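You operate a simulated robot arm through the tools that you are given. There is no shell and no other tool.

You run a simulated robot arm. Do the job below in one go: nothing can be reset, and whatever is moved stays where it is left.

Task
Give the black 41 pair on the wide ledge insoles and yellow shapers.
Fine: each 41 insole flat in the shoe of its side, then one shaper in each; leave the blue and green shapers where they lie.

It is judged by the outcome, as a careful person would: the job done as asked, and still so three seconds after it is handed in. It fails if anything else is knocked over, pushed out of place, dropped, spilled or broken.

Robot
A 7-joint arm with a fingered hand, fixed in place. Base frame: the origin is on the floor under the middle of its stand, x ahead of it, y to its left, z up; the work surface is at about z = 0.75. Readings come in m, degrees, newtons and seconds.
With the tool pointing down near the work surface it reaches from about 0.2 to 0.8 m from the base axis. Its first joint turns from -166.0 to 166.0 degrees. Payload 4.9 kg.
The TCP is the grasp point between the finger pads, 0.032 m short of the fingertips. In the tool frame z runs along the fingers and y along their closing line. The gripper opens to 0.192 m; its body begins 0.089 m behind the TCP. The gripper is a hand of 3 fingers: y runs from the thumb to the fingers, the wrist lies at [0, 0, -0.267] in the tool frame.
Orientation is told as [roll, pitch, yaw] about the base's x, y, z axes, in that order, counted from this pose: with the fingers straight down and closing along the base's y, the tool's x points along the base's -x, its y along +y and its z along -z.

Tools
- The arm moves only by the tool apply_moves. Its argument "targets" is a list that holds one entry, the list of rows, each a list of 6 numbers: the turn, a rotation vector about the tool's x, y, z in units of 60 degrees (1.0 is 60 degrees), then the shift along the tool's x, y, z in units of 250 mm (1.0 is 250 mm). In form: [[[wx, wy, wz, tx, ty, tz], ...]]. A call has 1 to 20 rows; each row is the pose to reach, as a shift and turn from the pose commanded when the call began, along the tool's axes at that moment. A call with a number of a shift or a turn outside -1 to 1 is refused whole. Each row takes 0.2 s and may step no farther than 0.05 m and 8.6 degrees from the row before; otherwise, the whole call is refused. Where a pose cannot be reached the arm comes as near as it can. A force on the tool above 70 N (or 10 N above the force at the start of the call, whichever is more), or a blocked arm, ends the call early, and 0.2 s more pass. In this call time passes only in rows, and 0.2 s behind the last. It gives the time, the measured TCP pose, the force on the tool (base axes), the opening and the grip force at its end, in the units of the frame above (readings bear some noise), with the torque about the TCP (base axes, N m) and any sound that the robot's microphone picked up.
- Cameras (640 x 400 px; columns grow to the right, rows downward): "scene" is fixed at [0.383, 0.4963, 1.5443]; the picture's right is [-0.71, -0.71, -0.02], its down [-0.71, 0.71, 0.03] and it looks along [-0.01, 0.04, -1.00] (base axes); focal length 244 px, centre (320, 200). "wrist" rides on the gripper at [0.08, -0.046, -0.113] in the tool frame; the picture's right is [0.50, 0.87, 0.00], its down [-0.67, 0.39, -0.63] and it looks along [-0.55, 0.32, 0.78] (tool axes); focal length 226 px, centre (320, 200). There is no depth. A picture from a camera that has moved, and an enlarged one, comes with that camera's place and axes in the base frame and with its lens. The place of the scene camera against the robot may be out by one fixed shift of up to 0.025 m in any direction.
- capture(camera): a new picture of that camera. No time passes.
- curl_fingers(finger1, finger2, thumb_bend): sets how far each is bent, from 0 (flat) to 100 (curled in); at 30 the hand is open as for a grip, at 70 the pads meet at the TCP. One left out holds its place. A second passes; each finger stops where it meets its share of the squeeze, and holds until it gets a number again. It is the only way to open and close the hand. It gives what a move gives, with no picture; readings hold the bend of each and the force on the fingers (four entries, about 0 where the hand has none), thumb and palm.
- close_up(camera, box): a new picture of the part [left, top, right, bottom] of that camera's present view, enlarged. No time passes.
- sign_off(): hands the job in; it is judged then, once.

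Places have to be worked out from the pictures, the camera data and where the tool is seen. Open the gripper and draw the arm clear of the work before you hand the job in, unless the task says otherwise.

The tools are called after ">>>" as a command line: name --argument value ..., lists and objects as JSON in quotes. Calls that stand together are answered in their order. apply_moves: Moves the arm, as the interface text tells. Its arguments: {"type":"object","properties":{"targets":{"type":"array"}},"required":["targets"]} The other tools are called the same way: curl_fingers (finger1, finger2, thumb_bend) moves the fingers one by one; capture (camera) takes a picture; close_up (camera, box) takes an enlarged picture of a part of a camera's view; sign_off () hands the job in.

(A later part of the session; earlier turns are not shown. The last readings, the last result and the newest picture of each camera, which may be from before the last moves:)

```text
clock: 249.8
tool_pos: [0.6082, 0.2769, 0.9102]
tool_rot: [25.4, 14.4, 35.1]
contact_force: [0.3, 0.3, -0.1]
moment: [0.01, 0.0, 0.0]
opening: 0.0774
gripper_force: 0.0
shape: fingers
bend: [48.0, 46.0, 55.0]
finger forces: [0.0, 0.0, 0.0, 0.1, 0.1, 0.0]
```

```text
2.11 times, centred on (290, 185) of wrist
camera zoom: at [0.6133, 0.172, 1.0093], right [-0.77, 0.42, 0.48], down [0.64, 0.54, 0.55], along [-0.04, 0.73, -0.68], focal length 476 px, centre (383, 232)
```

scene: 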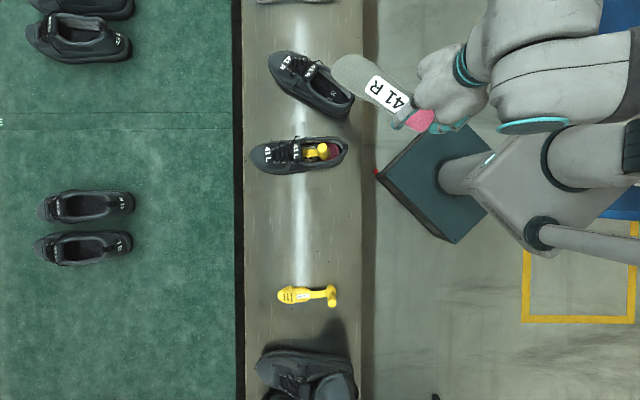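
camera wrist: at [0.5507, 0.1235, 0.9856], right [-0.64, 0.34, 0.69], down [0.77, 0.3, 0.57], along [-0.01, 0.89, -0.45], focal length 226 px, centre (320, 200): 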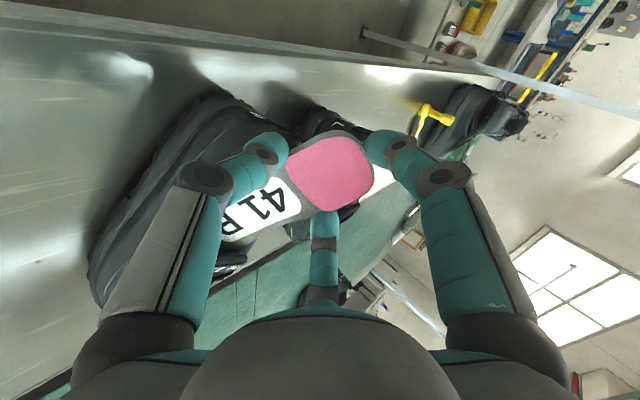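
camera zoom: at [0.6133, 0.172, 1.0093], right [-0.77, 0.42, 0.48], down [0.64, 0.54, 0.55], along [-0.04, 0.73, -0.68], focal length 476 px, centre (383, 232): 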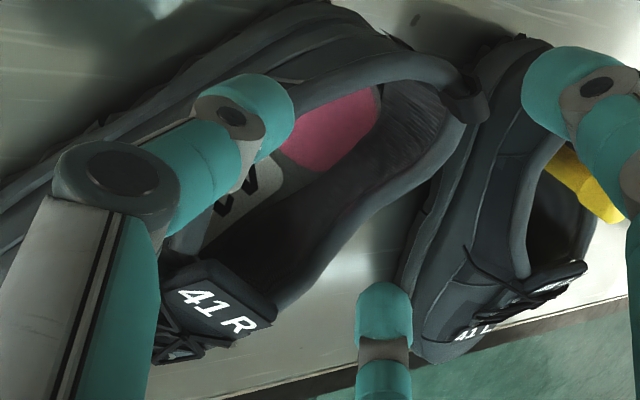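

The right insole dropped flat into shoe R and the shoe didn't move. I lift the hand straight up and inspect.

>>> apply_moves --targets '[[[0, 0, 0, 0.015, 0.025, -0.052], [0, 0, 0, 0.05, 0.084, -0.175], [0, 0, 0, 0.085, 0.143, -0.297], [0, 0, 0, 0.119, 0.201, -0.419]]]'

>>> close_up --camera "scene" --box '[255, 45, 365, 125]'

>>> close_up --camera "wrist" --box '[60, 90, 420, 300]'

```text
clock: 250.8
tool_pos: [0.6098, 0.2791, 1.0303]
tool_rot: [25.5, 14.5, 34.9]
contact_force: [0.7, -0.7, -0.9]
moment: [0.0, 0.03, 0.0]
opening: 0.0776
gripper_force: 0.1
shape: fingers
bend: [48.0, 46.0, 55.0]
finger forces: [0.1, 0.0, 0.0, 0.0, 0.0, 0.0]
```

```text
5.00 times, centred on (310, 85) of scene
camera zoom: at [0.383, 0.4963, 1.5443], right [-0.71, -0.71, -0.02], down [-0.71, 0.71, 0.03], along [-0.01, 0.04, -1.0], focal length 1222 px, centre (370, 775)
```

zoom: 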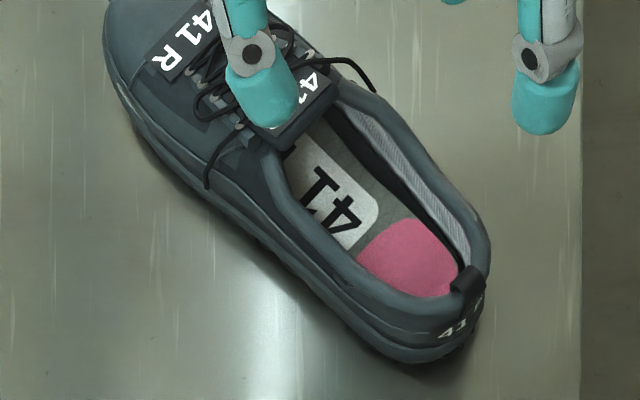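

```text
1.78 times, centred on (240, 195) of wrist
camera zoom: at [0.6144, 0.1739, 1.1284], right [-0.77, 0.42, 0.49], down [0.64, 0.54, 0.55], along [-0.04, 0.73, -0.68], focal length 402 px, centre (462, 209)
```

zoom: 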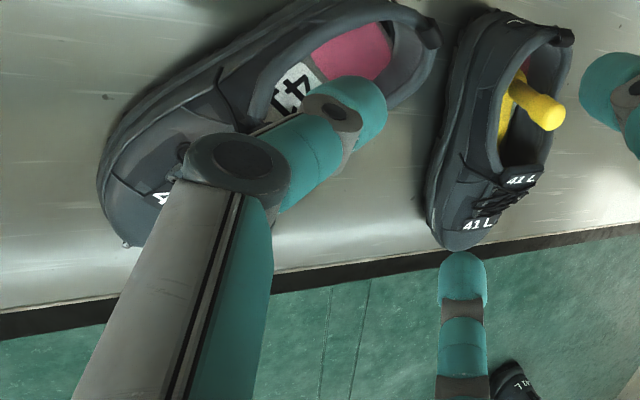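

Both insoles are now in their shoes, flat. Next the left-hand shaper for shoe R (while it is in this reachable orientation). I level the hand and go to the left shaper.

>>> apply_moves --targets '[[[0.1058, -0.0595, -0.0135, 0, 0, -0.05], [0.2115, -0.119, -0.027, 0, 0, -0.05], [0.3173, -0.1785, -0.0405, 0, 0, -0.05], [0.423, -0.238, -0.054, 0, 0, -0.05]]]'

>>> curl_fingers --finger1 47 --finger2 47 --thumb_bend 47

>>> close_up --camera "scene" --box '[245, 260, 385, 330]'

```text
clock: 251.8
tool_pos: [0.6134, 0.2737, 1.0394]
tool_rot: [-0.1, -0.1, 35.1]
contact_force: [-0.6, -0.3, -0.6]
moment: [0.01, 0.02, 0.01]
opening: 0.0781
gripper_force: 0.0
shape: fingers
bend: [48.0, 46.0, 55.0]
finger forces: [0.1, 0.0, 0.0, 0.1, 0.1, 0.0]
```

```text
clock: 252.8
tool_pos: [0.6135, 0.2732, 1.0397]
tool_rot: [-0.1, -0.1, 35.0]
contact_force: [0.6, 0.6, 0.7]
moment: [0.02, 0.01, 0.0]
opening: 0.0966
gripper_force: 0.1
shape: fingers
bend: [47.0, 47.0, 47.0]
finger forces: [0.0, 0.0, 0.0, 0.1, 0.0, 0.1]
```

```text
4.57 times, centred on (315, 295) of scene
camera zoom: at [0.383, 0.4963, 1.5443], right [-0.71, -0.71, -0.02], down [-0.71, 0.71, 0.03], along [-0.01, 0.04, -1.0], focal length 1117 px, centre (343, -234)
```

zoom: 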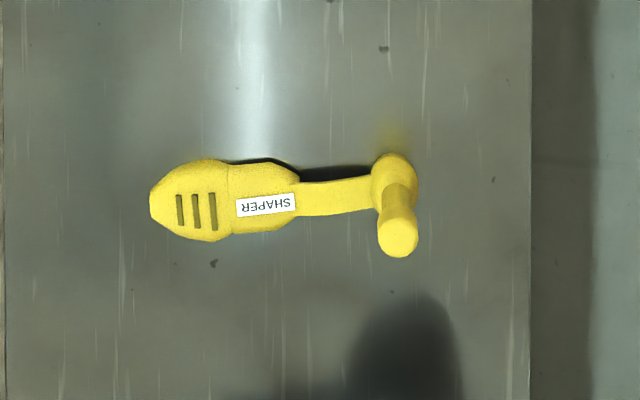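

Left shaper: ball at ≈(0.167, 0.705), axis ≈49°. I travel there at height, turning to yaw 79°.

>>> apply_moves --targets '[[[0, 0, -0.0489, 0.0313, 0.1625, 0], [0, 0, -0.0978, 0.0626, 0.325, 0], [0, 0, -0.1467, 0.0938, 0.4874, 0], [0, 0, -0.1956, 0.1251, 0.6499, 0], [0, 0, -0.2445, 0.1564, 0.8124, 0]]]'

>>> apply_moves --targets '[[[0, 0, -0.0489, -0.011, 0.165, 0], [0, 0, -0.0978, -0.0219, 0.3301, 0], [0, 0, -0.1467, -0.0329, 0.4951, 0], [0, 0, -0.1956, -0.0438, 0.6602, 0], [0, 0, -0.2445, -0.0548, 0.8252, 0]]]'

>>> apply_moves --targets '[[[0, 0, -0.0489, -0.0525, 0.1569, 0.06], [0, 0, -0.0978, -0.105, 0.3138, 0.12], [0, 0, -0.1467, -0.1574, 0.4706, 0.19], [0, 0, -0.1956, -0.2099, 0.6275, 0.26], [0, 0, -0.2445, -0.2624, 0.7844, 0.33]]]'

>>> capture --camera "wrist"

>>> close_up --camera "wrist" --box '[220, 60, 420, 220]'

```text
clock: 254.0
tool_pos: [0.4668, 0.4213, 1.0403]
tool_rot: [-0.1, -0.1, 49.7]
contact_force: [1.1, 0.7, 0.3]
moment: [-0.02, -0.02, 0.01]
opening: 0.0968
gripper_force: 0.1
shape: fingers
bend: [47.0, 47.0, 47.0]
finger forces: [0.1, 0.1, 0.1, 0.1, 0.1, 0.0]
```

```text
clock: 255.2
tool_pos: [0.3162, 0.5612, 1.0442]
tool_rot: [-0.2, -0.1, 64.4]
contact_force: [-0.2, 0.2, 0.2]
moment: [-0.02, 0.05, 0.0]
opening: 0.0969
gripper_force: 0.2
shape: fingers
bend: [47.0, 47.0, 47.0]
finger forces: [0.1, 0.0, 0.1, 0.0, 0.0, 0.0]
```

```text
clock: 256.4
tool_pos: [0.1683, 0.703, 0.9609]
tool_rot: [-0.1, 0.0, 79.1]
contact_force: [0.3, 0.1, -0.4]
moment: [-0.02, 0.02, 0.01]
opening: 0.0968
gripper_force: 0.0
shape: fingers
bend: [47.0, 47.0, 47.0]
finger forces: [0.0, 0.0, 0.0, 0.0, 0.0, 0.0]
```

```text
taken
camera wrist: at [0.1968, 0.6172, 1.0735], right [-0.95, -0.33, 0.0], down [-0.25, 0.73, 0.63], along [-0.2, 0.6, -0.78], focal length 226 px, centre (320, 200)
```

wrist: 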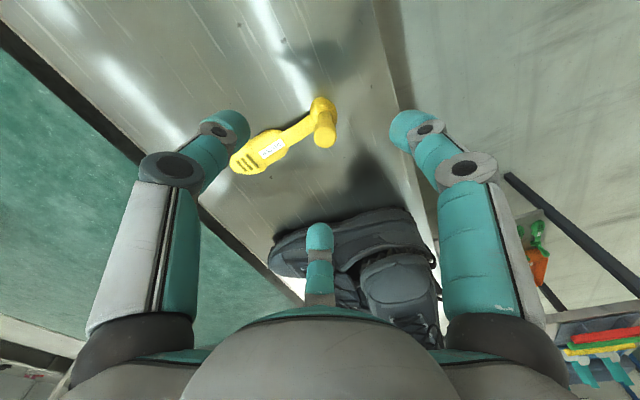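

```text
2.50 times, centred on (320, 140) of wrist
camera zoom: at [0.1968, 0.6172, 1.0735], right [-0.95, -0.33, 0.0], down [-0.25, 0.73, 0.63], along [-0.2, 0.6, -0.78], focal length 565 px, centre (320, 350)
```

zoom: 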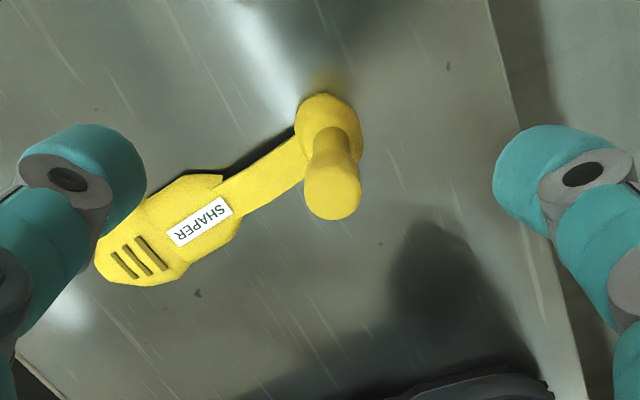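

I correct ~7 mm and descend so the tips are at the waist (TCP z≈0.826).

>>> apply_moves --targets '[[[0, 0, 0, -0.0128, 0.0284, 0.15], [0, 0, 0, -0.0128, 0.0284, 0.32], [0, 0, 0, -0.0128, 0.0284, 0.46], [0, 0, 0, -0.0128, 0.0284, 0.54]]]'

>>> close_up --camera "wrist" --box '[220, 80, 420, 240]'

```text
clock: 257.4
tool_pos: [0.164, 0.7076, 0.824]
tool_rot: [-0.1, -0.2, 79.0]
contact_force: [-0.2, 0.2, 0.2]
moment: [-0.04, 0.0, -0.02]
opening: 0.097
gripper_force: 0.0
shape: fingers
bend: [47.0, 47.0, 47.0]
finger forces: [0.1, 0.1, 0.0, 0.1, 0.1, 0.1]
```

```text
2.50 times, centred on (320, 160) of wrist
camera zoom: at [0.193, 0.622, 0.9373], right [-0.95, -0.33, 0.0], down [-0.25, 0.73, 0.63], along [-0.2, 0.6, -0.78], focal length 565 px, centre (320, 300)
```

zoom: 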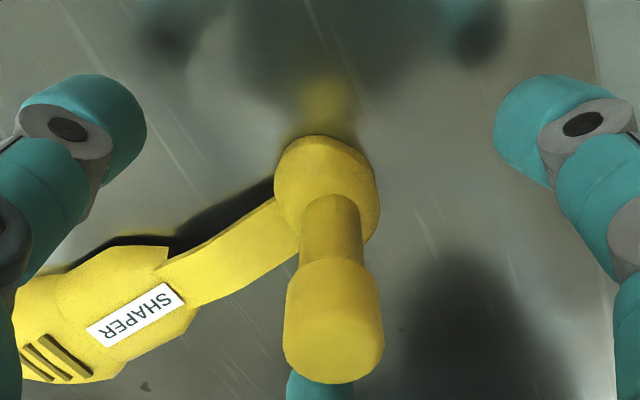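

Centred within 3 mm. I fine-tune and close gently in the same stages as before.

>>> apply_moves --targets '[[[0, 0, 0, 0.005, 0.0087, 0]]]'

>>> curl_fingers --finger1 62 --finger2 62 --thumb_bend 62

>>> curl_fingers --finger1 67 --finger2 67 --thumb_bend 67

>>> curl_fingers --finger1 72 --finger2 72 --thumb_bend 71

>>> close_up --camera "wrist" --box '[220, 80, 420, 240]'

```text
clock: 257.8
tool_pos: [0.1611, 0.7066, 0.8233]
tool_rot: [-0.1, 0.0, 79.1]
contact_force: [0.5, 0.7, 0.2]
moment: [0.0, -0.01, -0.02]
opening: 0.0967
gripper_force: 0.0
shape: fingers
bend: [47.0, 47.0, 47.0]
finger forces: [0.0, 0.0, 0.0, 0.0, 0.0, 0.0]
```

```text
clock: 258.8
tool_pos: [0.1615, 0.7074, 0.8242]
tool_rot: [-0.1, 0.1, 79.0]
contact_force: [-0.5, -1.2, 0.6]
moment: [0.0, 0.01, -0.01]
opening: 0.0345
gripper_force: 0.1
shape: fingers
bend: [62.0, 62.0, 62.0]
finger forces: [0.0, 0.0, 0.1, 0.0, 0.1, 0.0]
```

```text
clock: 259.8
tool_pos: [0.163, 0.7073, 0.8227]
tool_rot: [0.0, 0.0, 79.0]
contact_force: [-0.1, -0.3, 0.1]
moment: [0.0, 0.01, -0.01]
opening: 0.0186
gripper_force: 3.0
shape: fingers
bend: [66.0, 65.0, 66.0]
finger forces: [1.5, 2.0, 0.1, 0.0, 1.9, 0.0]
```

```text
clock: 260.8
tool_pos: [0.1609, 0.708, 0.8239]
tool_rot: [-0.1, 0.0, 79.1]
contact_force: [0.7, -0.3, 0.5]
moment: [0.01, -0.01, 0.0]
opening: 0.0168
gripper_force: 12.4
shape: fingers
bend: [66.0, 66.0, 67.0]
finger forces: [8.0, 8.4, 0.1, 0.0, 8.7, 0.0]
```

```text
2.50 times, centred on (320, 160) of wrist
camera zoom: at [0.1901, 0.6221, 0.9358], right [-0.95, -0.33, 0.0], down [-0.25, 0.73, 0.63], along [-0.2, 0.6, -0.78], focal length 565 px, centre (320, 300)
```

zoom: 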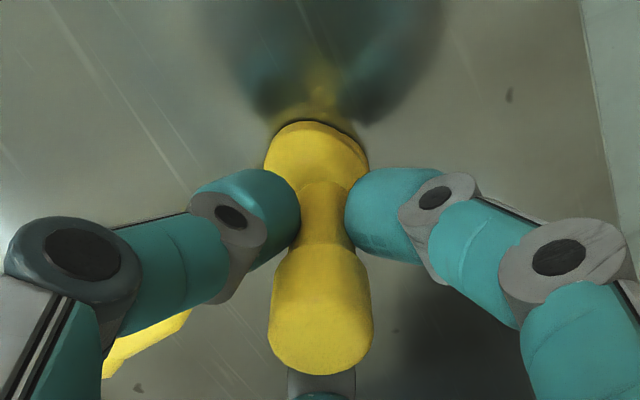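

Same balanced grip (≈8 N). I lift slowly and carry it toward shoe R.

>>> apply_moves --targets '[[[0, 0, 0, 0, 0, -0.02], [0, 0, 0, 0, 0, -0.06], [0, 0, 0, 0, 0, -0.14], [0, 0, 0, 0, 0, -0.26], [0, 0, 0, 0, 0, -0.4], [0, 0, 0, 0, 0, -0.54], [0, 0, 0, 0, 0, -0.68], [0, 0, 0, 0, 0, -0.8]]]'

>>> apply_moves --targets '[[[0, 0, 0.0431, 0.1034, -0.0935, 0], [0, 0, 0.0862, 0.2068, -0.187, 0], [0, 0, 0.1294, 0.3102, -0.2804, 0], [0, 0, 0.1725, 0.4136, -0.3739, 0], [0, 0, 0.2156, 0.517, -0.4674, 0]]]'

>>> apply_moves --targets '[[[0, 0, 0.0431, 0.0799, -0.1142, 0], [0, 0, 0.0862, 0.1598, -0.2284, 0], [0, 0, 0.1294, 0.2397, -0.3426, 0], [0, 0, 0.1725, 0.3196, -0.4568, 0], [0, 0, 0.2156, 0.3995, -0.571, 0]]]'

>>> apply_moves --targets '[[[0, 0, 0.0431, 0.0522, -0.1292, 0], [0, 0, 0.0862, 0.1043, -0.2585, 0], [0, 0, 0.1294, 0.1565, -0.3877, 0], [0, 0, 0.1725, 0.2086, -0.517, 0], [0, 0, 0.2156, 0.2608, -0.6462, 0]]]'

>>> close_up --camera "scene" --box '[245, 30, 445, 170]'

```text
clock: 262.6
tool_pos: [0.1621, 0.7062, 1.0242]
tool_rot: [-0.1, 0.1, 79.0]
contact_force: [0.0, 0.5, -1.4]
moment: [-0.04, 0.06, 0.01]
opening: 0.0163
gripper_force: 13.0
shape: fingers
bend: [66.0, 66.0, 67.0]
finger forces: [8.4, 8.4, 0.0, 0.0, 8.8, 0.0]
```

```text
clock: 263.8
tool_pos: [0.2486, 0.5571, 1.02]
tool_rot: [-0.1, -0.1, 66.1]
contact_force: [0.5, 0.7, -0.9]
moment: [-0.02, 0.02, -0.02]
opening: 0.0164
gripper_force: 13.0
shape: fingers
bend: [66.0, 66.0, 67.0]
finger forces: [8.3, 8.5, 0.0, 0.0, 8.9, 0.0]
```

```text
clock: 265.0
tool_pos: [0.3383, 0.4107, 1.0233]
tool_rot: [-0.1, 0.0, 53.3]
contact_force: [-0.5, -0.8, -0.2]
moment: [-0.01, 0.02, -0.01]
opening: 0.016
gripper_force: 12.9
shape: fingers
bend: [66.0, 66.0, 67.0]
finger forces: [8.2, 8.4, 0.0, 0.0, 8.8, 0.0]
```

```text
clock: 266.2
tool_pos: [0.431, 0.2629, 1.0232]
tool_rot: [-0.1, -0.1, 40.2]
contact_force: [0.4, -0.2, 0.2]
moment: [0.02, 0.04, -0.01]
opening: 0.016
gripper_force: 12.8
shape: fingers
bend: [66.0, 66.0, 67.0]
finger forces: [8.2, 8.4, 0.1, 0.1, 8.9, 0.0]
```

```text
2.86 times, centred on (345, 100) of scene
camera zoom: at [0.383, 0.4963, 1.5443], right [-0.71, -0.71, -0.02], down [-0.71, 0.71, 0.03], along [-0.01, 0.04, -1.0], focal length 698 px, centre (249, 486)
```

zoom: 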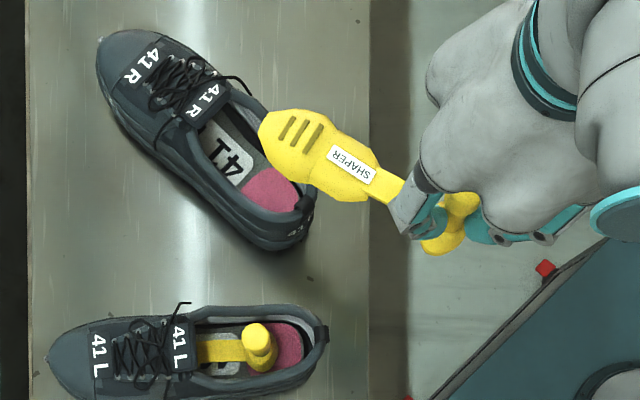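

The shaper arrives over shoe R. I zoom in to get the exact headings of the shaper and the shoe.

>>> close_up --camera "scene" --box '[255, 30, 355, 120]'

>>> close_up --camera "scene" --box '[325, 60, 425, 130]'

```text
4.44 times, centred on (305, 75) of scene
camera zoom: at [0.383, 0.4963, 1.5443], right [-0.71, -0.71, -0.02], down [-0.71, 0.71, 0.03], along [-0.01, 0.04, -1.0], focal length 1086 px, centre (387, 756)
```

zoom: 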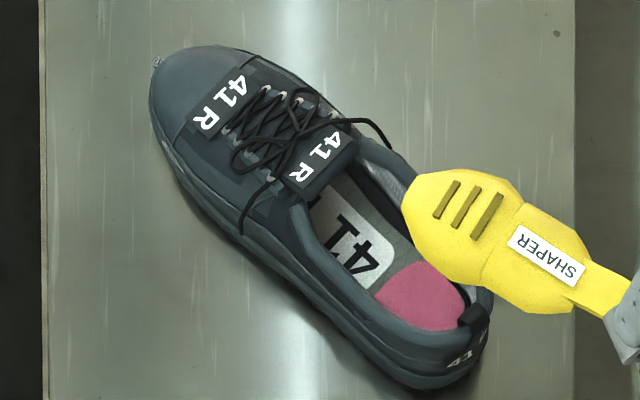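

```text
5.71 times, centred on (375, 95) of scene
camera zoom: at [0.383, 0.4963, 1.5443], right [-0.71, -0.71, -0.02], down [-0.71, 0.71, 0.03], along [-0.01, 0.04, -1.0], focal length 1396 px, centre (6, 800)
```

zoom: 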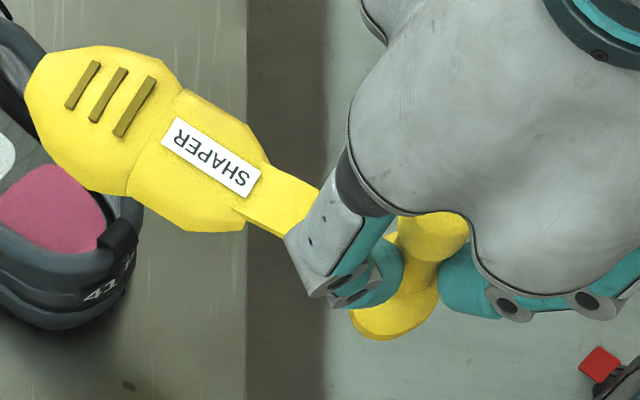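

Shoe R turns out to have slid ~3 cm forward and turned to ≈1° during the last insole push, which would put the shaper insertion at the arm's reach limit. I set this shaper down upright in the free area first, then re-seat shoe R properly.

>>> apply_moves --targets '[[[0, 0, -0.0487, -0.0367, 0.1246, 0], [0, 0, -0.0973, -0.0733, 0.2492, 0], [0, 0, -0.146, -0.11, 0.3738, 0], [0, 0, -0.1946, -0.1466, 0.4984, 0], [0, 0, -0.2433, -0.1833, 0.623, 0]]]'

>>> apply_moves --targets '[[[0, 0, -0.0487, -0.0669, 0.1113, 0], [0, 0, -0.0973, -0.1337, 0.2226, 0], [0, 0, -0.146, -0.2006, 0.3339, 0], [0, 0, -0.1946, -0.2674, 0.4452, 0], [0, 0, -0.2433, -0.3343, 0.5565, 0]]]'

>>> apply_moves --targets '[[[0, 0, 0, 0, 0, 0.14], [0, 0, 0, 0, 0, 0.28], [0, 0, 0, 0, 0, 0.42], [0, 0, 0, 0, 0, 0.56], [0, 0, 0, 0, 0, 0.68], [0, 0, 0, 0, 0, 0.74]]]'

>>> close_up --camera "scene" --box '[245, 185, 385, 275]'

```text
clock: 267.4
tool_pos: [0.3637, 0.4121, 1.022]
tool_rot: [-0.1, -0.2, 54.7]
contact_force: [0.5, -0.9, -0.1]
moment: [-0.02, 0.03, -0.01]
opening: 0.016
gripper_force: 12.8
shape: fingers
bend: [66.0, 66.0, 67.0]
finger forces: [8.1, 8.4, 0.0, 0.0, 8.7, 0.0]
```

```text
clock: 268.6
tool_pos: [0.2991, 0.5581, 1.0227]
tool_rot: [-0.1, -0.1, 69.4]
contact_force: [0.0, -0.5, 0.4]
moment: [-0.07, 0.01, 0.0]
opening: 0.0159
gripper_force: 12.7
shape: fingers
bend: [66.0, 66.0, 67.0]
finger forces: [8.1, 8.5, 0.0, 0.0, 8.8, 0.0]
```

```text
clock: 270.0
tool_pos: [0.3034, 0.5578, 0.8371]
tool_rot: [-0.1, -0.1, 69.4]
contact_force: [0.7, 0.4, 0.3]
moment: [-0.04, 0.03, 0.03]
opening: 0.016
gripper_force: 12.3
shape: fingers
bend: [66.0, 66.0, 67.0]
finger forces: [8.1, 8.4, 0.0, 0.0, 8.8, 0.0]
```

```text
4.44 times, centred on (315, 230) of scene
camera zoom: at [0.383, 0.4963, 1.5443], right [-0.71, -0.71, -0.02], down [-0.71, 0.71, 0.03], along [-0.01, 0.04, -1.0], focal length 1086 px, centre (342, 67)
```

zoom: 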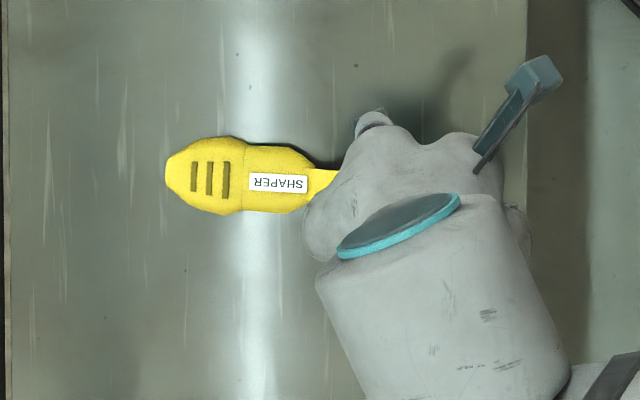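

I lower the last ~12 mm onto the ledge, release gently and rise straight up.

>>> apply_moves --targets '[[[0, 0, 0, 0, 0, 0.025], [0, 0, 0, 0, 0, 0.045]]]'

>>> curl_fingers --finger1 58 --finger2 58 --thumb_bend 58

>>> apply_moves --targets '[[[0, 0, 0, 0, 0, -0.06], [0, 0, 0, 0, 0, -0.18], [0, 0, 0, 0, 0, -0.34], [0, 0, 0, 0, 0, -0.5], [0, 0, 0, 0, 0, -0.66]]]'

>>> close_up --camera "wrist" --box '[200, 60, 440, 240]'

```text
clock: 270.6
tool_pos: [0.3009, 0.5579, 0.8271]
tool_rot: [-0.2, 0.1, 69.4]
contact_force: [-0.3, 0.0, -0.5]
moment: [0.02, -0.03, -0.04]
opening: 0.0162
gripper_force: 12.7
shape: fingers
bend: [66.0, 66.0, 67.0]
finger forces: [7.8, 8.7, 0.1, 0.1, 8.9, 0.0]
```

```text
clock: 271.6
tool_pos: [0.3012, 0.5578, 0.828]
tool_rot: [-0.1, 0.0, 69.5]
contact_force: [0.4, 0.8, -0.1]
moment: [-0.01, -0.01, 0.02]
opening: 0.0539
gripper_force: 0.0
shape: fingers
bend: [57.0, 57.0, 57.0]
finger forces: [0.1, 0.1, 0.0, 0.1, 0.0, 0.0]
```

```text
clock: 272.8
tool_pos: [0.2998, 0.5566, 0.9937]
tool_rot: [-0.1, 0.1, 69.4]
contact_force: [0.5, 0.7, -0.2]
moment: [0.0, 0.02, 0.01]
opening: 0.0539
gripper_force: 0.1
shape: fingers
bend: [57.0, 57.0, 57.0]
finger forces: [0.0, 0.1, 0.0, 0.0, 0.1, 0.0]
```

```text
2.22 times, centred on (320, 150) of wrist
camera zoom: at [0.3138, 0.4678, 1.1055], right [-0.99, -0.16, 0.0], down [-0.13, 0.77, 0.63], along [-0.1, 0.62, -0.78], focal length 502 px, centre (320, 311)
```

zoom: 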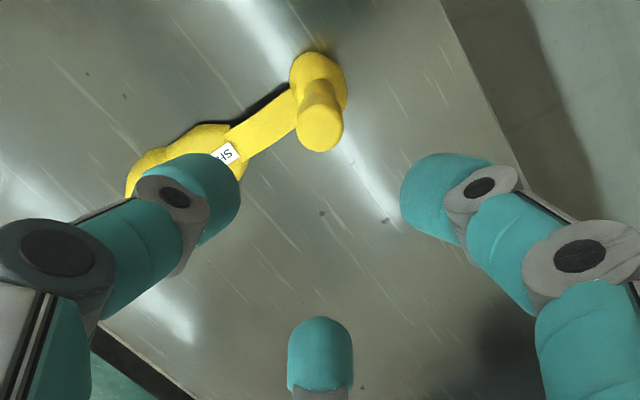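

The shaper stands upright. Now to re-seat shoe R: I move above its heel (tab ≈(0.546, 0.300), axis ≈1°), opening the fingers.

>>> apply_moves --targets '[[[0, 0, 0.064, 0.0559, -0.1424, -0.02], [0, 0, 0.128, 0.1118, -0.2848, -0.04], [0, 0, 0.192, 0.1676, -0.4272, -0.06], [0, 0, 0.256, 0.2235, -0.5696, -0.08], [0, 0, 0.32, 0.2794, -0.712, -0.1]]]'

>>> apply_moves --targets '[[[0, 0, 0.064, 0.006, -0.1528, 0], [0, 0, 0.128, 0.0119, -0.3056, 0], [0, 0, 0.192, 0.0179, -0.4584, 0], [0, 0, 0.256, 0.0238, -0.6112, 0], [0, 0, 0.32, 0.0298, -0.764, 0]]]'

>>> curl_fingers --finger1 39 --finger2 40 --thumb_bend 40

>>> capture --camera "wrist"

>>> close_up --camera "wrist" --box '[180, 60, 440, 240]'

```text
clock: 274.0
tool_pos: [0.4389, 0.4283, 1.0183]
tool_rot: [-0.1, -0.1, 50.1]
contact_force: [1.3, 0.2, -0.1]
moment: [0.02, 0.03, 0.01]
opening: 0.0541
gripper_force: 0.0
shape: fingers
bend: [57.0, 57.0, 57.0]
finger forces: [0.1, 0.0, 0.1, 0.1, 0.0, 0.1]
```

```text
clock: 275.2
tool_pos: [0.5806, 0.3023, 1.0165]
tool_rot: [0.0, -0.1, 31.0]
contact_force: [0.6, 0.8, 0.1]
moment: [-0.01, 0.02, 0.02]
opening: 0.0541
gripper_force: 0.1
shape: fingers
bend: [57.0, 57.0, 57.0]
finger forces: [0.0, 0.0, 0.1, 0.0, 0.0, 0.0]
```

```text
clock: 276.2
tool_pos: [0.5802, 0.3027, 1.0156]
tool_rot: [-0.1, -0.1, 31.0]
contact_force: [-0.4, -1.3, 0.0]
moment: [0.0, -0.02, 0.0]
opening: 0.1284
gripper_force: 0.0
shape: fingers
bend: [39.0, 40.0, 40.0]
finger forces: [0.0, 0.0, 0.0, 0.0, 0.1, 0.1]
```

```text
taken
camera wrist: at [0.5342, 0.2237, 1.1277], right [-0.87, 0.48, 0.0], down [0.37, 0.68, 0.63], along [0.31, 0.55, -0.77], focal length 226 px, centre (320, 200)
```

wrist: 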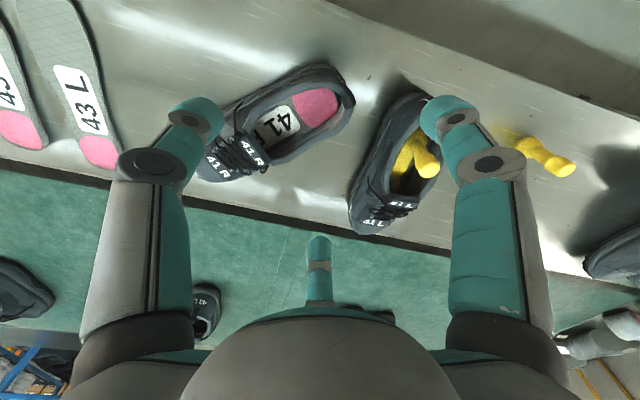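

```text
2.22 times, centred on (310, 150) of wrist
camera zoom: at [0.5342, 0.2237, 1.1277], right [-0.87, 0.48, 0.0], down [0.37, 0.68, 0.63], along [0.31, 0.55, -0.77], focal length 502 px, centre (342, 311)
```

zoom: 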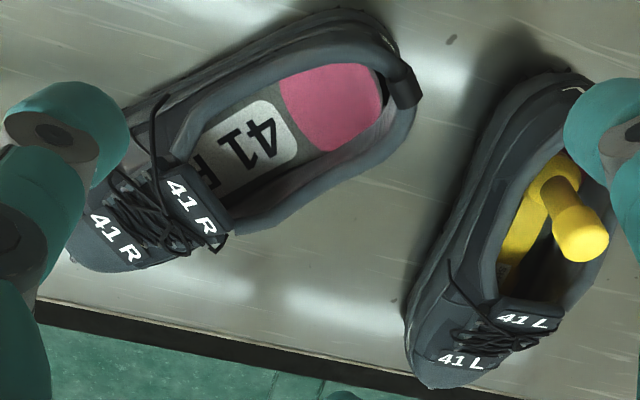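

Shoe R: tab (0.541, 0.300), axis ≈1°; the hand is right above its heel. I descend around it.

>>> apply_moves --targets '[[[0, 0, 0, 0, -0.006, 0.18], [0, 0, 0, 0, -0.012, 0.36], [0, 0, 0, 0, -0.012, 0.54], [0, 0, 0, 0, -0.012, 0.7], [0, 0, 0, 0, -0.012, 0.808]]]'

>>> close_up --camera "wrist" --box '[160, 70, 480, 290]'

```text
clock: 277.4
tool_pos: [0.5848, 0.3029, 0.8128]
tool_rot: [0.0, -0.2, 30.9]
contact_force: [0.4, -0.1, 0.4]
moment: [-0.04, -0.01, -0.02]
opening: 0.1289
gripper_force: 0.1
shape: fingers
bend: [39.0, 40.0, 40.0]
finger forces: [0.0, 0.0, 0.1, 0.0, 0.0, 0.0]
```

```text
1.82 times, centred on (320, 180) of wrist
camera zoom: at [0.5394, 0.2237, 0.9254], right [-0.87, 0.48, 0.0], down [0.37, 0.68, 0.63], along [0.31, 0.55, -0.77], focal length 411 px, centre (320, 236)
```

zoom: 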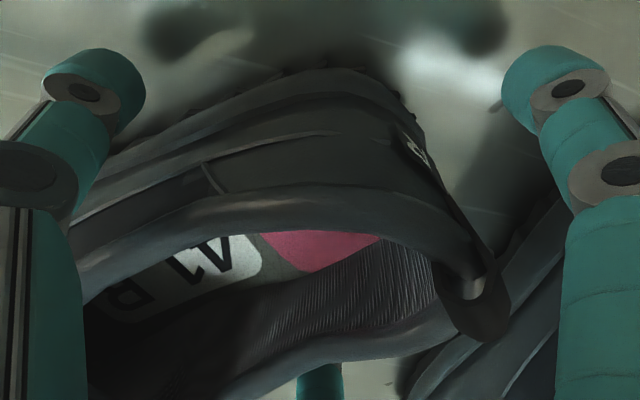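

Straddled well. I close gently in stages on the heel as before.

>>> curl_fingers --finger1 47 --finger2 47 --thumb_bend 46

>>> curl_fingers --finger1 57 --finger2 55 --thumb_bend 54

>>> close_up --camera "wrist" --box '[160, 70, 480, 290]'

```text
clock: 278.4
tool_pos: [0.5852, 0.3021, 0.8124]
tool_rot: [-0.1, -0.1, 31.0]
contact_force: [0.7, -0.6, 0.2]
moment: [-0.01, -0.03, -0.03]
opening: 0.1
gripper_force: 0.0
shape: fingers
bend: [47.0, 47.0, 46.0]
finger forces: [0.0, 0.1, 0.1, 0.1, 0.0, 0.1]
```

```text
clock: 279.4
tool_pos: [0.5833, 0.3018, 0.8137]
tool_rot: [-0.1, -0.1, 30.9]
contact_force: [0.3, -2.4, 1.5]
moment: [-0.12, -0.07, -0.05]
opening: 0.0818
gripper_force: 8.8
shape: fingers
bend: [52.0, 50.0, 50.0]
finger forces: [4.5, 5.7, 0.0, 0.0, 7.9, 0.0]
```

```text
1.82 times, centred on (320, 180) of wrist
camera zoom: at [0.5391, 0.2234, 0.9255], right [-0.87, 0.48, 0.0], down [0.37, 0.68, 0.63], along [0.31, 0.55, -0.77], focal length 411 px, centre (320, 236)
```

zoom: 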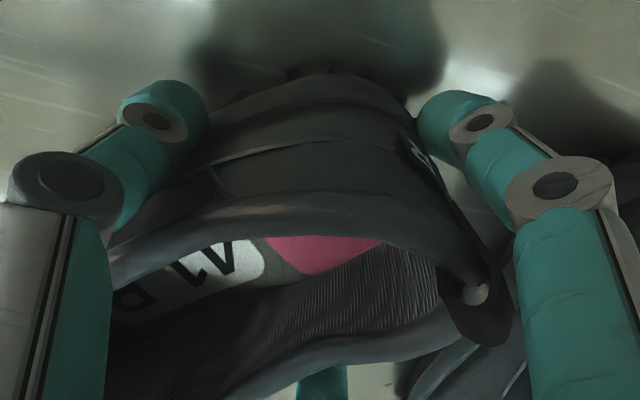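

Gripped (4.5–8 N). I swing the shoe back counter-clockwise to its original heading (~43°) and place, slowly.

>>> apply_moves --targets '[[[0, 0, -0.0586, 0.0093, 0.0046, 0], [0, 0, -0.1172, 0.0187, 0.0092, 0], [0, 0, -0.1758, 0.028, 0.0139, 0], [0, 0, -0.2343, 0.0373, 0.0185, 0], [0, 0, -0.2929, 0.0467, 0.0231, 0], [0, 0, -0.3515, 0.056, 0.0277, 0], [0, 0, -0.4101, 0.0653, 0.0323, 0], [0, 0, -0.4687, 0.0747, 0.0369, 0], [0, 0, -0.5273, 0.084, 0.0416, 0], [0, 0, -0.5858, 0.0933, 0.0462, 0], [0, 0, -0.6444, 0.1027, 0.0508, 0], [0, 0, -0.703, 0.112, 0.0554, 0]]]'

>>> close_up --camera "scene" --box '[225, 70, 385, 170]'

```text
clock: 282.0
tool_pos: [0.5541, 0.2978, 0.8151]
tool_rot: [-0.1, 0.0, 73.3]
contact_force: [0.8, -1.2, -0.6]
moment: [-0.09, 0.06, -0.11]
opening: 0.0816
gripper_force: 8.3
shape: fingers
bend: [53.0, 50.0, 50.0]
finger forces: [4.6, 5.9, 0.0, 0.0, 7.3, 0.1]
```

```text
4.00 times, centred on (305, 120) of scene
camera zoom: at [0.383, 0.4963, 1.5443], right [-0.71, -0.71, -0.02], down [-0.71, 0.71, 0.03], along [-0.01, 0.04, -1.0], focal length 977 px, centre (380, 520)
```

zoom: 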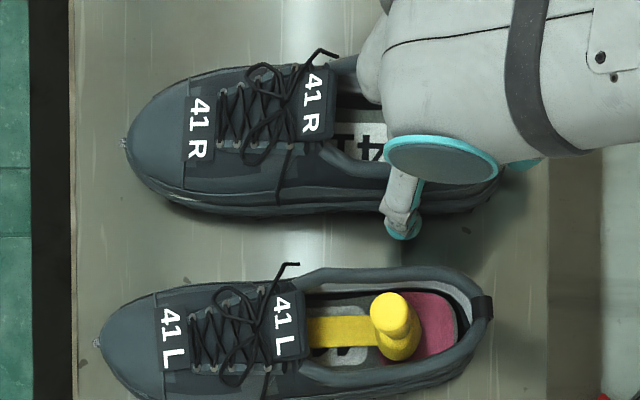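

Shoe R is back parallel beside shoe L at its original heading (≈43°), about 1 cm nearer. I release it and rise.

>>> curl_fingers --finger1 40 --finger2 44 --thumb_bend 41

>>> apply_moves --targets '[[[0, 0, 0, 0, 0, -0.12], [0, 0, 0, 0, 0, -0.3], [0, 0, 0, 0, 0, -0.48], [0, 0, 0, 0, 0, -0.66], [0, 0, 0, 0, 0, -0.82]]]'

>>> close_up --camera "wrist" --box '[120, 60, 440, 260]'

>>> close_up --camera "scene" --box '[225, 70, 385, 170]'

```text
clock: 283.0
tool_pos: [0.5521, 0.2962, 0.8163]
tool_rot: [-0.1, 0.0, 73.1]
contact_force: [0.6, 0.3, 0.0]
moment: [0.0, 0.01, 0.02]
opening: 0.1246
gripper_force: 0.2
shape: fingers
bend: [40.0, 44.0, 41.0]
finger forces: [0.0, 0.0, 0.1, 0.0, 0.0, 0.0]
```

```text
clock: 284.2
tool_pos: [0.5526, 0.2965, 1.0176]
tool_rot: [-0.1, 0.0, 73.2]
contact_force: [1.2, 0.3, -0.6]
moment: [-0.01, 0.0, -0.03]
opening: 0.1247
gripper_force: 0.0
shape: fingers
bend: [40.0, 44.0, 41.0]
finger forces: [0.0, 0.0, 0.0, 0.1, 0.1, 0.1]
```

```text
2.00 times, centred on (280, 160) of wrist
camera zoom: at [0.5731, 0.2085, 1.1301], right [-0.97, -0.23, 0.0], down [-0.18, 0.76, 0.63], along [-0.14, 0.61, -0.78], focal length 452 px, centre (400, 280)
```

zoom: 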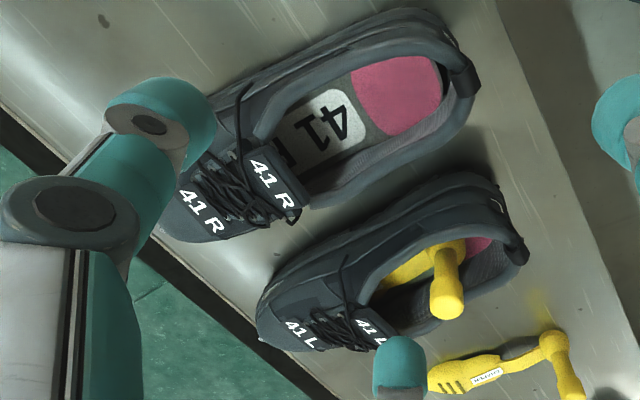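

```text
4.00 times, centred on (305, 120) of scene
camera zoom: at [0.383, 0.4963, 1.5443], right [-0.71, -0.71, -0.02], down [-0.71, 0.71, 0.03], along [-0.01, 0.04, -1.0], focal length 977 px, centre (380, 520)
```

zoom: 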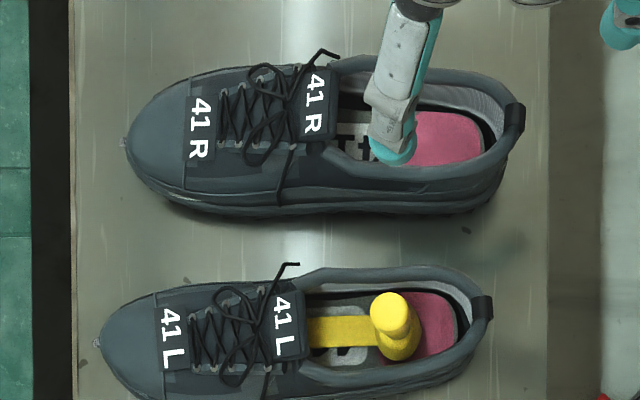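

Both shoes stand side by side with insoles flat. I go back for the second shaper standing at ≈(0.30, 0.558).

>>> curl_fingers --finger1 47 --finger2 47 --thumb_bend 47

>>> apply_moves --targets '[[[0, 0, 0, -0.071, 0.127, 0], [0, 0, 0, -0.1419, 0.2539, 0], [0, 0, 0, -0.2129, 0.3809, 0], [0, 0, 0, -0.2838, 0.5078, 0], [0, 0, 0, -0.3548, 0.6348, 0]]]'

>>> apply_moves --targets '[[[0, 0, -0.0126, -0.071, 0.127, 0.04], [0, 0, -0.0252, -0.1419, 0.2539, 0.08], [0, 0, -0.0378, -0.2129, 0.3809, 0.12], [0, 0, -0.0504, -0.2838, 0.5078, 0.18], [0, 0, -0.063, -0.3548, 0.6348, 0.26]]]'

>>> close_up --camera "wrist" --box '[220, 60, 420, 220]'

>>> close_up --camera "scene" --box '[245, 185, 385, 275]'

```text
clock: 285.2
tool_pos: [0.553, 0.2974, 1.0179]
tool_rot: [0.0, 0.0, 73.3]
contact_force: [0.3, 0.3, -0.2]
moment: [-0.02, 0.0, -0.01]
opening: 0.0976
gripper_force: 0.1
shape: fingers
bend: [47.0, 47.0, 47.0]
finger forces: [0.0, 0.1, 0.1, 0.1, 0.0, 0.1]
```

```text
clock: 286.4
tool_pos: [0.4254, 0.4275, 1.0216]
tool_rot: [-0.1, -0.1, 73.2]
contact_force: [-0.2, 0.5, -0.1]
moment: [-0.02, 0.0, -0.01]
opening: 0.0975
gripper_force: 0.0
shape: fingers
bend: [47.0, 47.0, 47.0]
finger forces: [0.1, 0.0, 0.0, 0.1, 0.0, 0.0]
```

```text
clock: 287.6
tool_pos: [0.2992, 0.561, 0.9547]
tool_rot: [-0.2, -0.1, 77.0]
contact_force: [0.8, -1.3, 0.5]
moment: [-0.02, -0.01, -0.02]
opening: 0.0975
gripper_force: 0.0
shape: fingers
bend: [47.0, 47.0, 47.0]
finger forces: [0.0, 0.0, 0.0, 0.0, 0.1, 0.1]
```

```text
2.50 times, centred on (320, 140) of wrist
camera zoom: at [0.3259, 0.4744, 1.0681], right [-0.96, -0.29, 0.0], down [-0.23, 0.74, 0.63], along [-0.18, 0.61, -0.78], focal length 565 px, centre (320, 350)
```

zoom: 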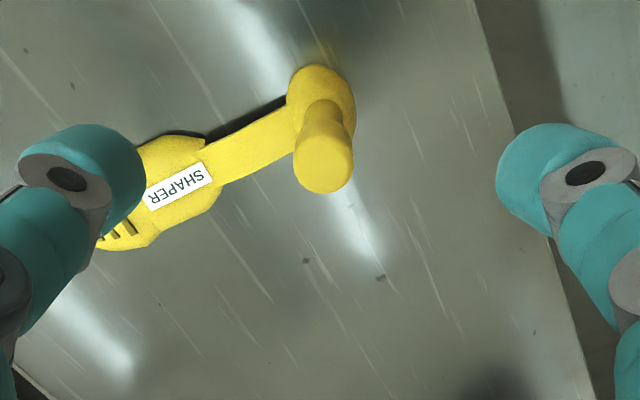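

```text
4.44 times, centred on (315, 230) of scene
camera zoom: at [0.383, 0.4963, 1.5443], right [-0.71, -0.71, -0.02], down [-0.71, 0.71, 0.03], along [-0.01, 0.04, -1.0], focal length 1086 px, centre (342, 67)
```

zoom: 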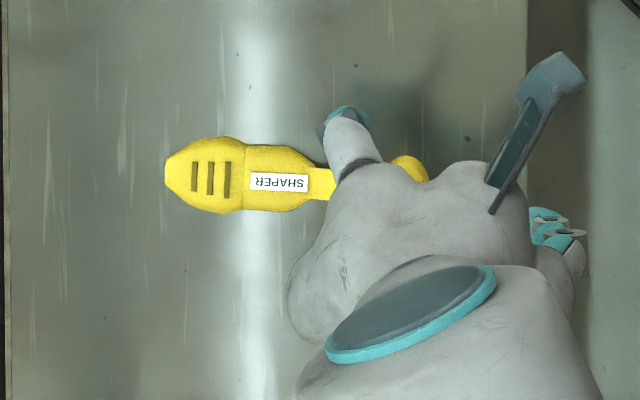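

I correct 8 mm and descend onto the handle's waist again.

>>> apply_moves --targets '[[[0, 0, 0, 0.0277, -0.014, 0.14], [0, 0, 0, 0.0277, -0.014, 0.3], [0, 0, 0, 0.0277, -0.014, 0.44], [0, 0, 0, 0.0277, -0.014, 0.52]]]'

>>> close_up --camera "wrist" --box '[220, 80, 420, 240]'

```text
clock: 288.6
tool_pos: [0.3025, 0.5487, 0.8247]
tool_rot: [0.0, 0.0, 77.0]
contact_force: [0.3, 0.0, 0.3]
moment: [-0.05, 0.03, -0.02]
opening: 0.0974
gripper_force: 0.1
shape: fingers
bend: [47.0, 47.0, 47.0]
finger forces: [0.1, 0.0, 0.0, 0.0, 0.0, 0.0]
```

```text
2.50 times, centred on (320, 160) of wrist
camera zoom: at [0.3285, 0.4624, 0.937], right [-0.96, -0.29, 0.0], down [-0.23, 0.74, 0.63], along [-0.18, 0.6, -0.78], focal length 565 px, centre (320, 300)
```

zoom: 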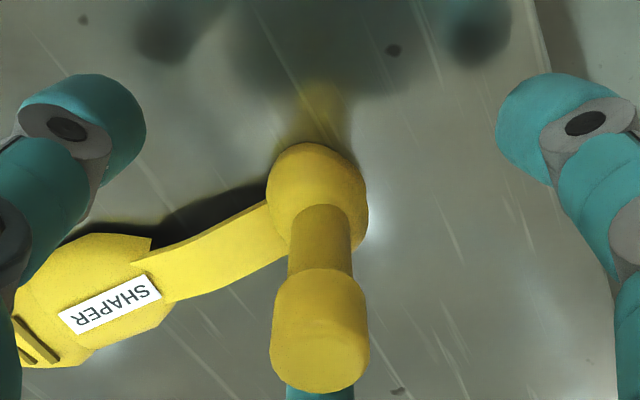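

Aligned. I close in the same gentle stages and lift.

>>> curl_fingers --finger1 62 --finger2 62 --thumb_bend 62

>>> curl_fingers --finger1 67 --finger2 67 --thumb_bend 67

>>> curl_fingers --finger1 72 --finger2 72 --thumb_bend 71

>>> apply_moves --targets '[[[0, 0, 0, 0, 0, -0.02], [0, 0, 0, 0, 0, -0.06], [0, 0, 0, 0, 0, -0.14], [0, 0, 0, 0, 0, -0.26], [0, 0, 0, 0, 0, -0.4], [0, 0, 0, 0, 0, -0.54], [0, 0, 0, 0, 0, -0.68], [0, 0, 0, 0, 0, -0.79]]]'

>>> close_up --camera "scene" --box '[245, 185, 385, 275]'

```text
clock: 289.6
tool_pos: [0.3023, 0.5473, 0.8244]
tool_rot: [-0.1, -0.1, 77.0]
contact_force: [-0.6, 0.4, 0.0]
moment: [0.0, 0.0, -0.04]
opening: 0.0341
gripper_force: 0.1
shape: fingers
bend: [62.0, 62.0, 62.0]
finger forces: [0.0, 0.1, 0.1, 0.0, 0.0, 0.0]
```

```text
clock: 290.6
tool_pos: [0.302, 0.5483, 0.8248]
tool_rot: [0.0, 0.0, 77.0]
contact_force: [0.2, -0.6, 0.4]
moment: [0.03, -0.01, 0.02]
opening: 0.0183
gripper_force: 2.8
shape: fingers
bend: [66.0, 65.0, 66.0]
finger forces: [1.3, 2.2, 0.0, 0.0, 2.1, 0.0]
```

```text
clock: 291.6
tool_pos: [0.303, 0.5487, 0.824]
tool_rot: [-0.1, 0.0, 77.0]
contact_force: [1.2, 0.7, -0.6]
moment: [0.04, -0.03, 0.01]
opening: 0.0162
gripper_force: 11.8
shape: fingers
bend: [66.0, 66.0, 67.0]
finger forces: [7.5, 8.7, 0.0, 0.1, 8.7, 0.0]
```

```text
clock: 293.4
tool_pos: [0.3021, 0.5487, 1.0225]
tool_rot: [-0.1, 0.0, 77.0]
contact_force: [0.9, -0.7, -1.5]
moment: [-0.02, 0.01, -0.01]
opening: 0.0158
gripper_force: 12.5
shape: fingers
bend: [66.0, 66.0, 67.0]
finger forces: [8.1, 8.6, 0.1, 0.1, 8.8, 0.1]
```

```text
4.44 times, centred on (315, 230) of scene
camera zoom: at [0.383, 0.4963, 1.5443], right [-0.71, -0.71, -0.02], down [-0.71, 0.71, 0.03], along [-0.01, 0.04, -1.0], focal length 1086 px, centre (342, 67)
```

zoom: 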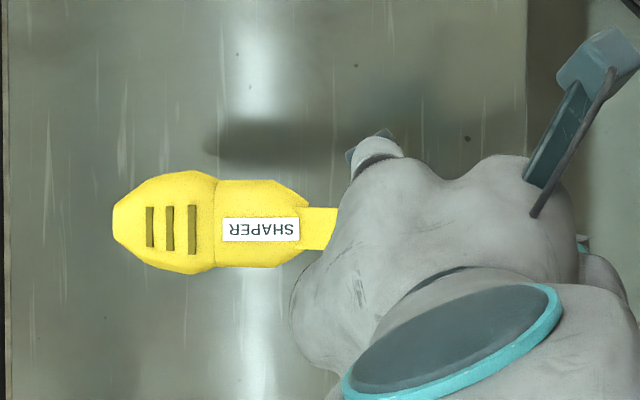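

Held firmly again. I carry it to the staging point behind shoe R (heel rim (0.527, 0.279), axis 42°).

>>> apply_moves --targets '[[[0, 0, 0.0048, 0.1176, -0.0897, -0.01], [0, 0, 0.0097, 0.2352, -0.1795, -0.02], [0, 0, 0.0145, 0.3528, -0.2692, -0.03], [0, 0, 0.0194, 0.4704, -0.359, -0.03], [0, 0, 0.0242, 0.588, -0.4487, -0.03]]]'

>>> apply_moves --targets '[[[0, 0, 0.0048, 0.1152, -0.0928, 0], [0, 0, 0.0097, 0.2305, -0.1856, 0], [0, 0, 0.0145, 0.3457, -0.2783, 0], [0, 0, 0.0194, 0.461, -0.3711, 0.01], [0, 0, 0.0242, 0.5762, -0.4639, 0.03]]]'

>>> close_up --camera "scene" --box '[245, 60, 405, 160]'

```text
clock: 294.6
tool_pos: [0.3805, 0.3846, 1.0291]
tool_rot: [-0.2, 0.0, 75.4]
contact_force: [0.0, 0.2, -0.8]
moment: [0.0, 0.03, 0.01]
opening: 0.0158
gripper_force: 12.4
shape: fingers
bend: [66.0, 66.0, 67.0]
finger forces: [8.0, 8.6, 0.0, 0.0, 8.9, 0.0]
```

```text
clock: 295.8
tool_pos: [0.4547, 0.2135, 1.0213]
tool_rot: [-0.1, 0.0, 74.1]
contact_force: [-0.8, 0.3, -0.5]
moment: [-0.03, 0.04, 0.0]
opening: 0.0156
gripper_force: 13.0
shape: fingers
bend: [66.0, 66.0, 67.0]
finger forces: [7.9, 8.6, 0.0, 0.0, 8.8, 0.0]
```

```text
4.00 times, centred on (325, 110) of scene
camera zoom: at [0.383, 0.4963, 1.5443], right [-0.71, -0.71, -0.02], down [-0.71, 0.71, 0.03], along [-0.01, 0.04, -1.0], focal length 977 px, centre (300, 560)
```

zoom: 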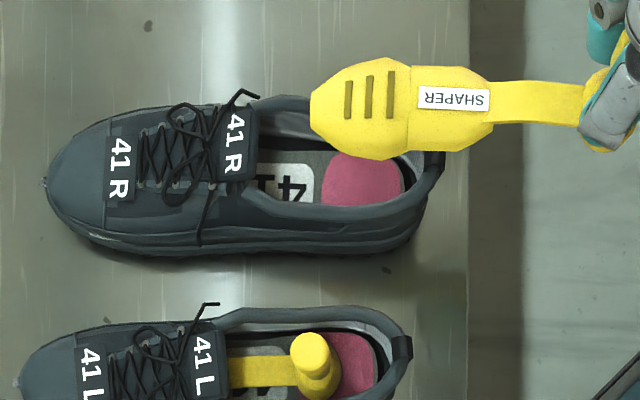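

Well aligned (toe at w≈−2 mm). I repeat the sequence that worked for shoe L: pitch 35° toe-down while bringing the toe over the opening.

>>> apply_moves --targets '[[[-0.0386, 0.0618, 0, -0.0326, -0.0211, 0], [-0.0773, 0.1237, 0, -0.0653, -0.0423, 0], [-0.1159, 0.1855, 0, -0.0979, -0.0634, 0], [-0.1546, 0.2474, 0, -0.1305, -0.0845, 0], [-0.1932, 0.3092, 0, -0.1631, -0.1056, 0], [-0.2318, 0.371, 0, -0.1958, -0.1268, 0], [-0.2705, 0.4329, 0, -0.2284, -0.1479, 0], [-0.3091, 0.4947, 0, -0.261, -0.169, 0]]]'

>>> capture --camera "wrist"

```text
clock: 297.6
tool_pos: [0.5129, 0.2647, 1.022]
tool_rot: [20.2, 29.1, 79.4]
contact_force: [0.6, 1.1, 0.2]
moment: [0.01, -0.02, 0.01]
opening: 0.0155
gripper_force: 13.0
shape: fingers
bend: [66.0, 66.0, 67.0]
finger forces: [7.7, 8.6, 0.0, 0.1, 9.0, 0.0]
```

```text
taken
camera wrist: at [0.5886, 0.2258, 1.1389], right [-0.85, -0.14, 0.5], down [0.03, 0.95, 0.31], along [-0.52, 0.28, -0.81], focal length 226 px, centre (320, 200)
```

wrist: 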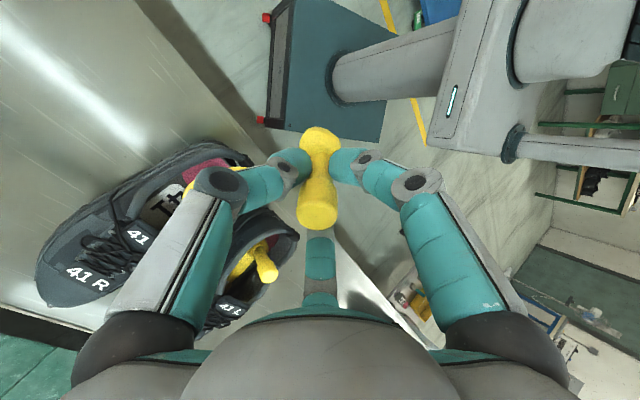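

Reached, aligned on the shoe axis. I lower the toe into the opening.

>>> apply_moves --targets '[[[0, 0, 0, -0.049, -0.0306, 0.0172], [0, 0, 0, -0.098, -0.0612, 0.0344], [0, 0, 0, -0.1471, -0.0919, 0.0516], [0, 0, 0, -0.1961, -0.1225, 0.0688]]]'

>>> close_up --camera "wrist" --box '[40, 110, 360, 330]'

```text
clock: 298.6
tool_pos: [0.5402, 0.2889, 0.9774]
tool_rot: [20.2, 28.9, 79.3]
contact_force: [-0.1, 1.1, 0.2]
moment: [0.0, 0.01, 0.01]
opening: 0.0158
gripper_force: 12.6
shape: fingers
bend: [66.0, 66.0, 67.0]
finger forces: [7.7, 8.7, 0.0, 0.0, 8.7, 0.0]
```

```text
1.82 times, centred on (200, 220) of wrist
camera zoom: at [0.6155, 0.2503, 1.0939], right [-0.85, -0.14, 0.5], down [0.03, 0.95, 0.31], along [-0.52, 0.28, -0.81], focal length 411 px, centre (538, 164)
```

zoom: 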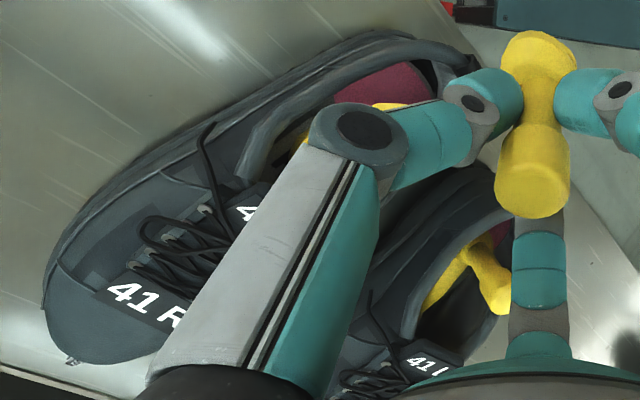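

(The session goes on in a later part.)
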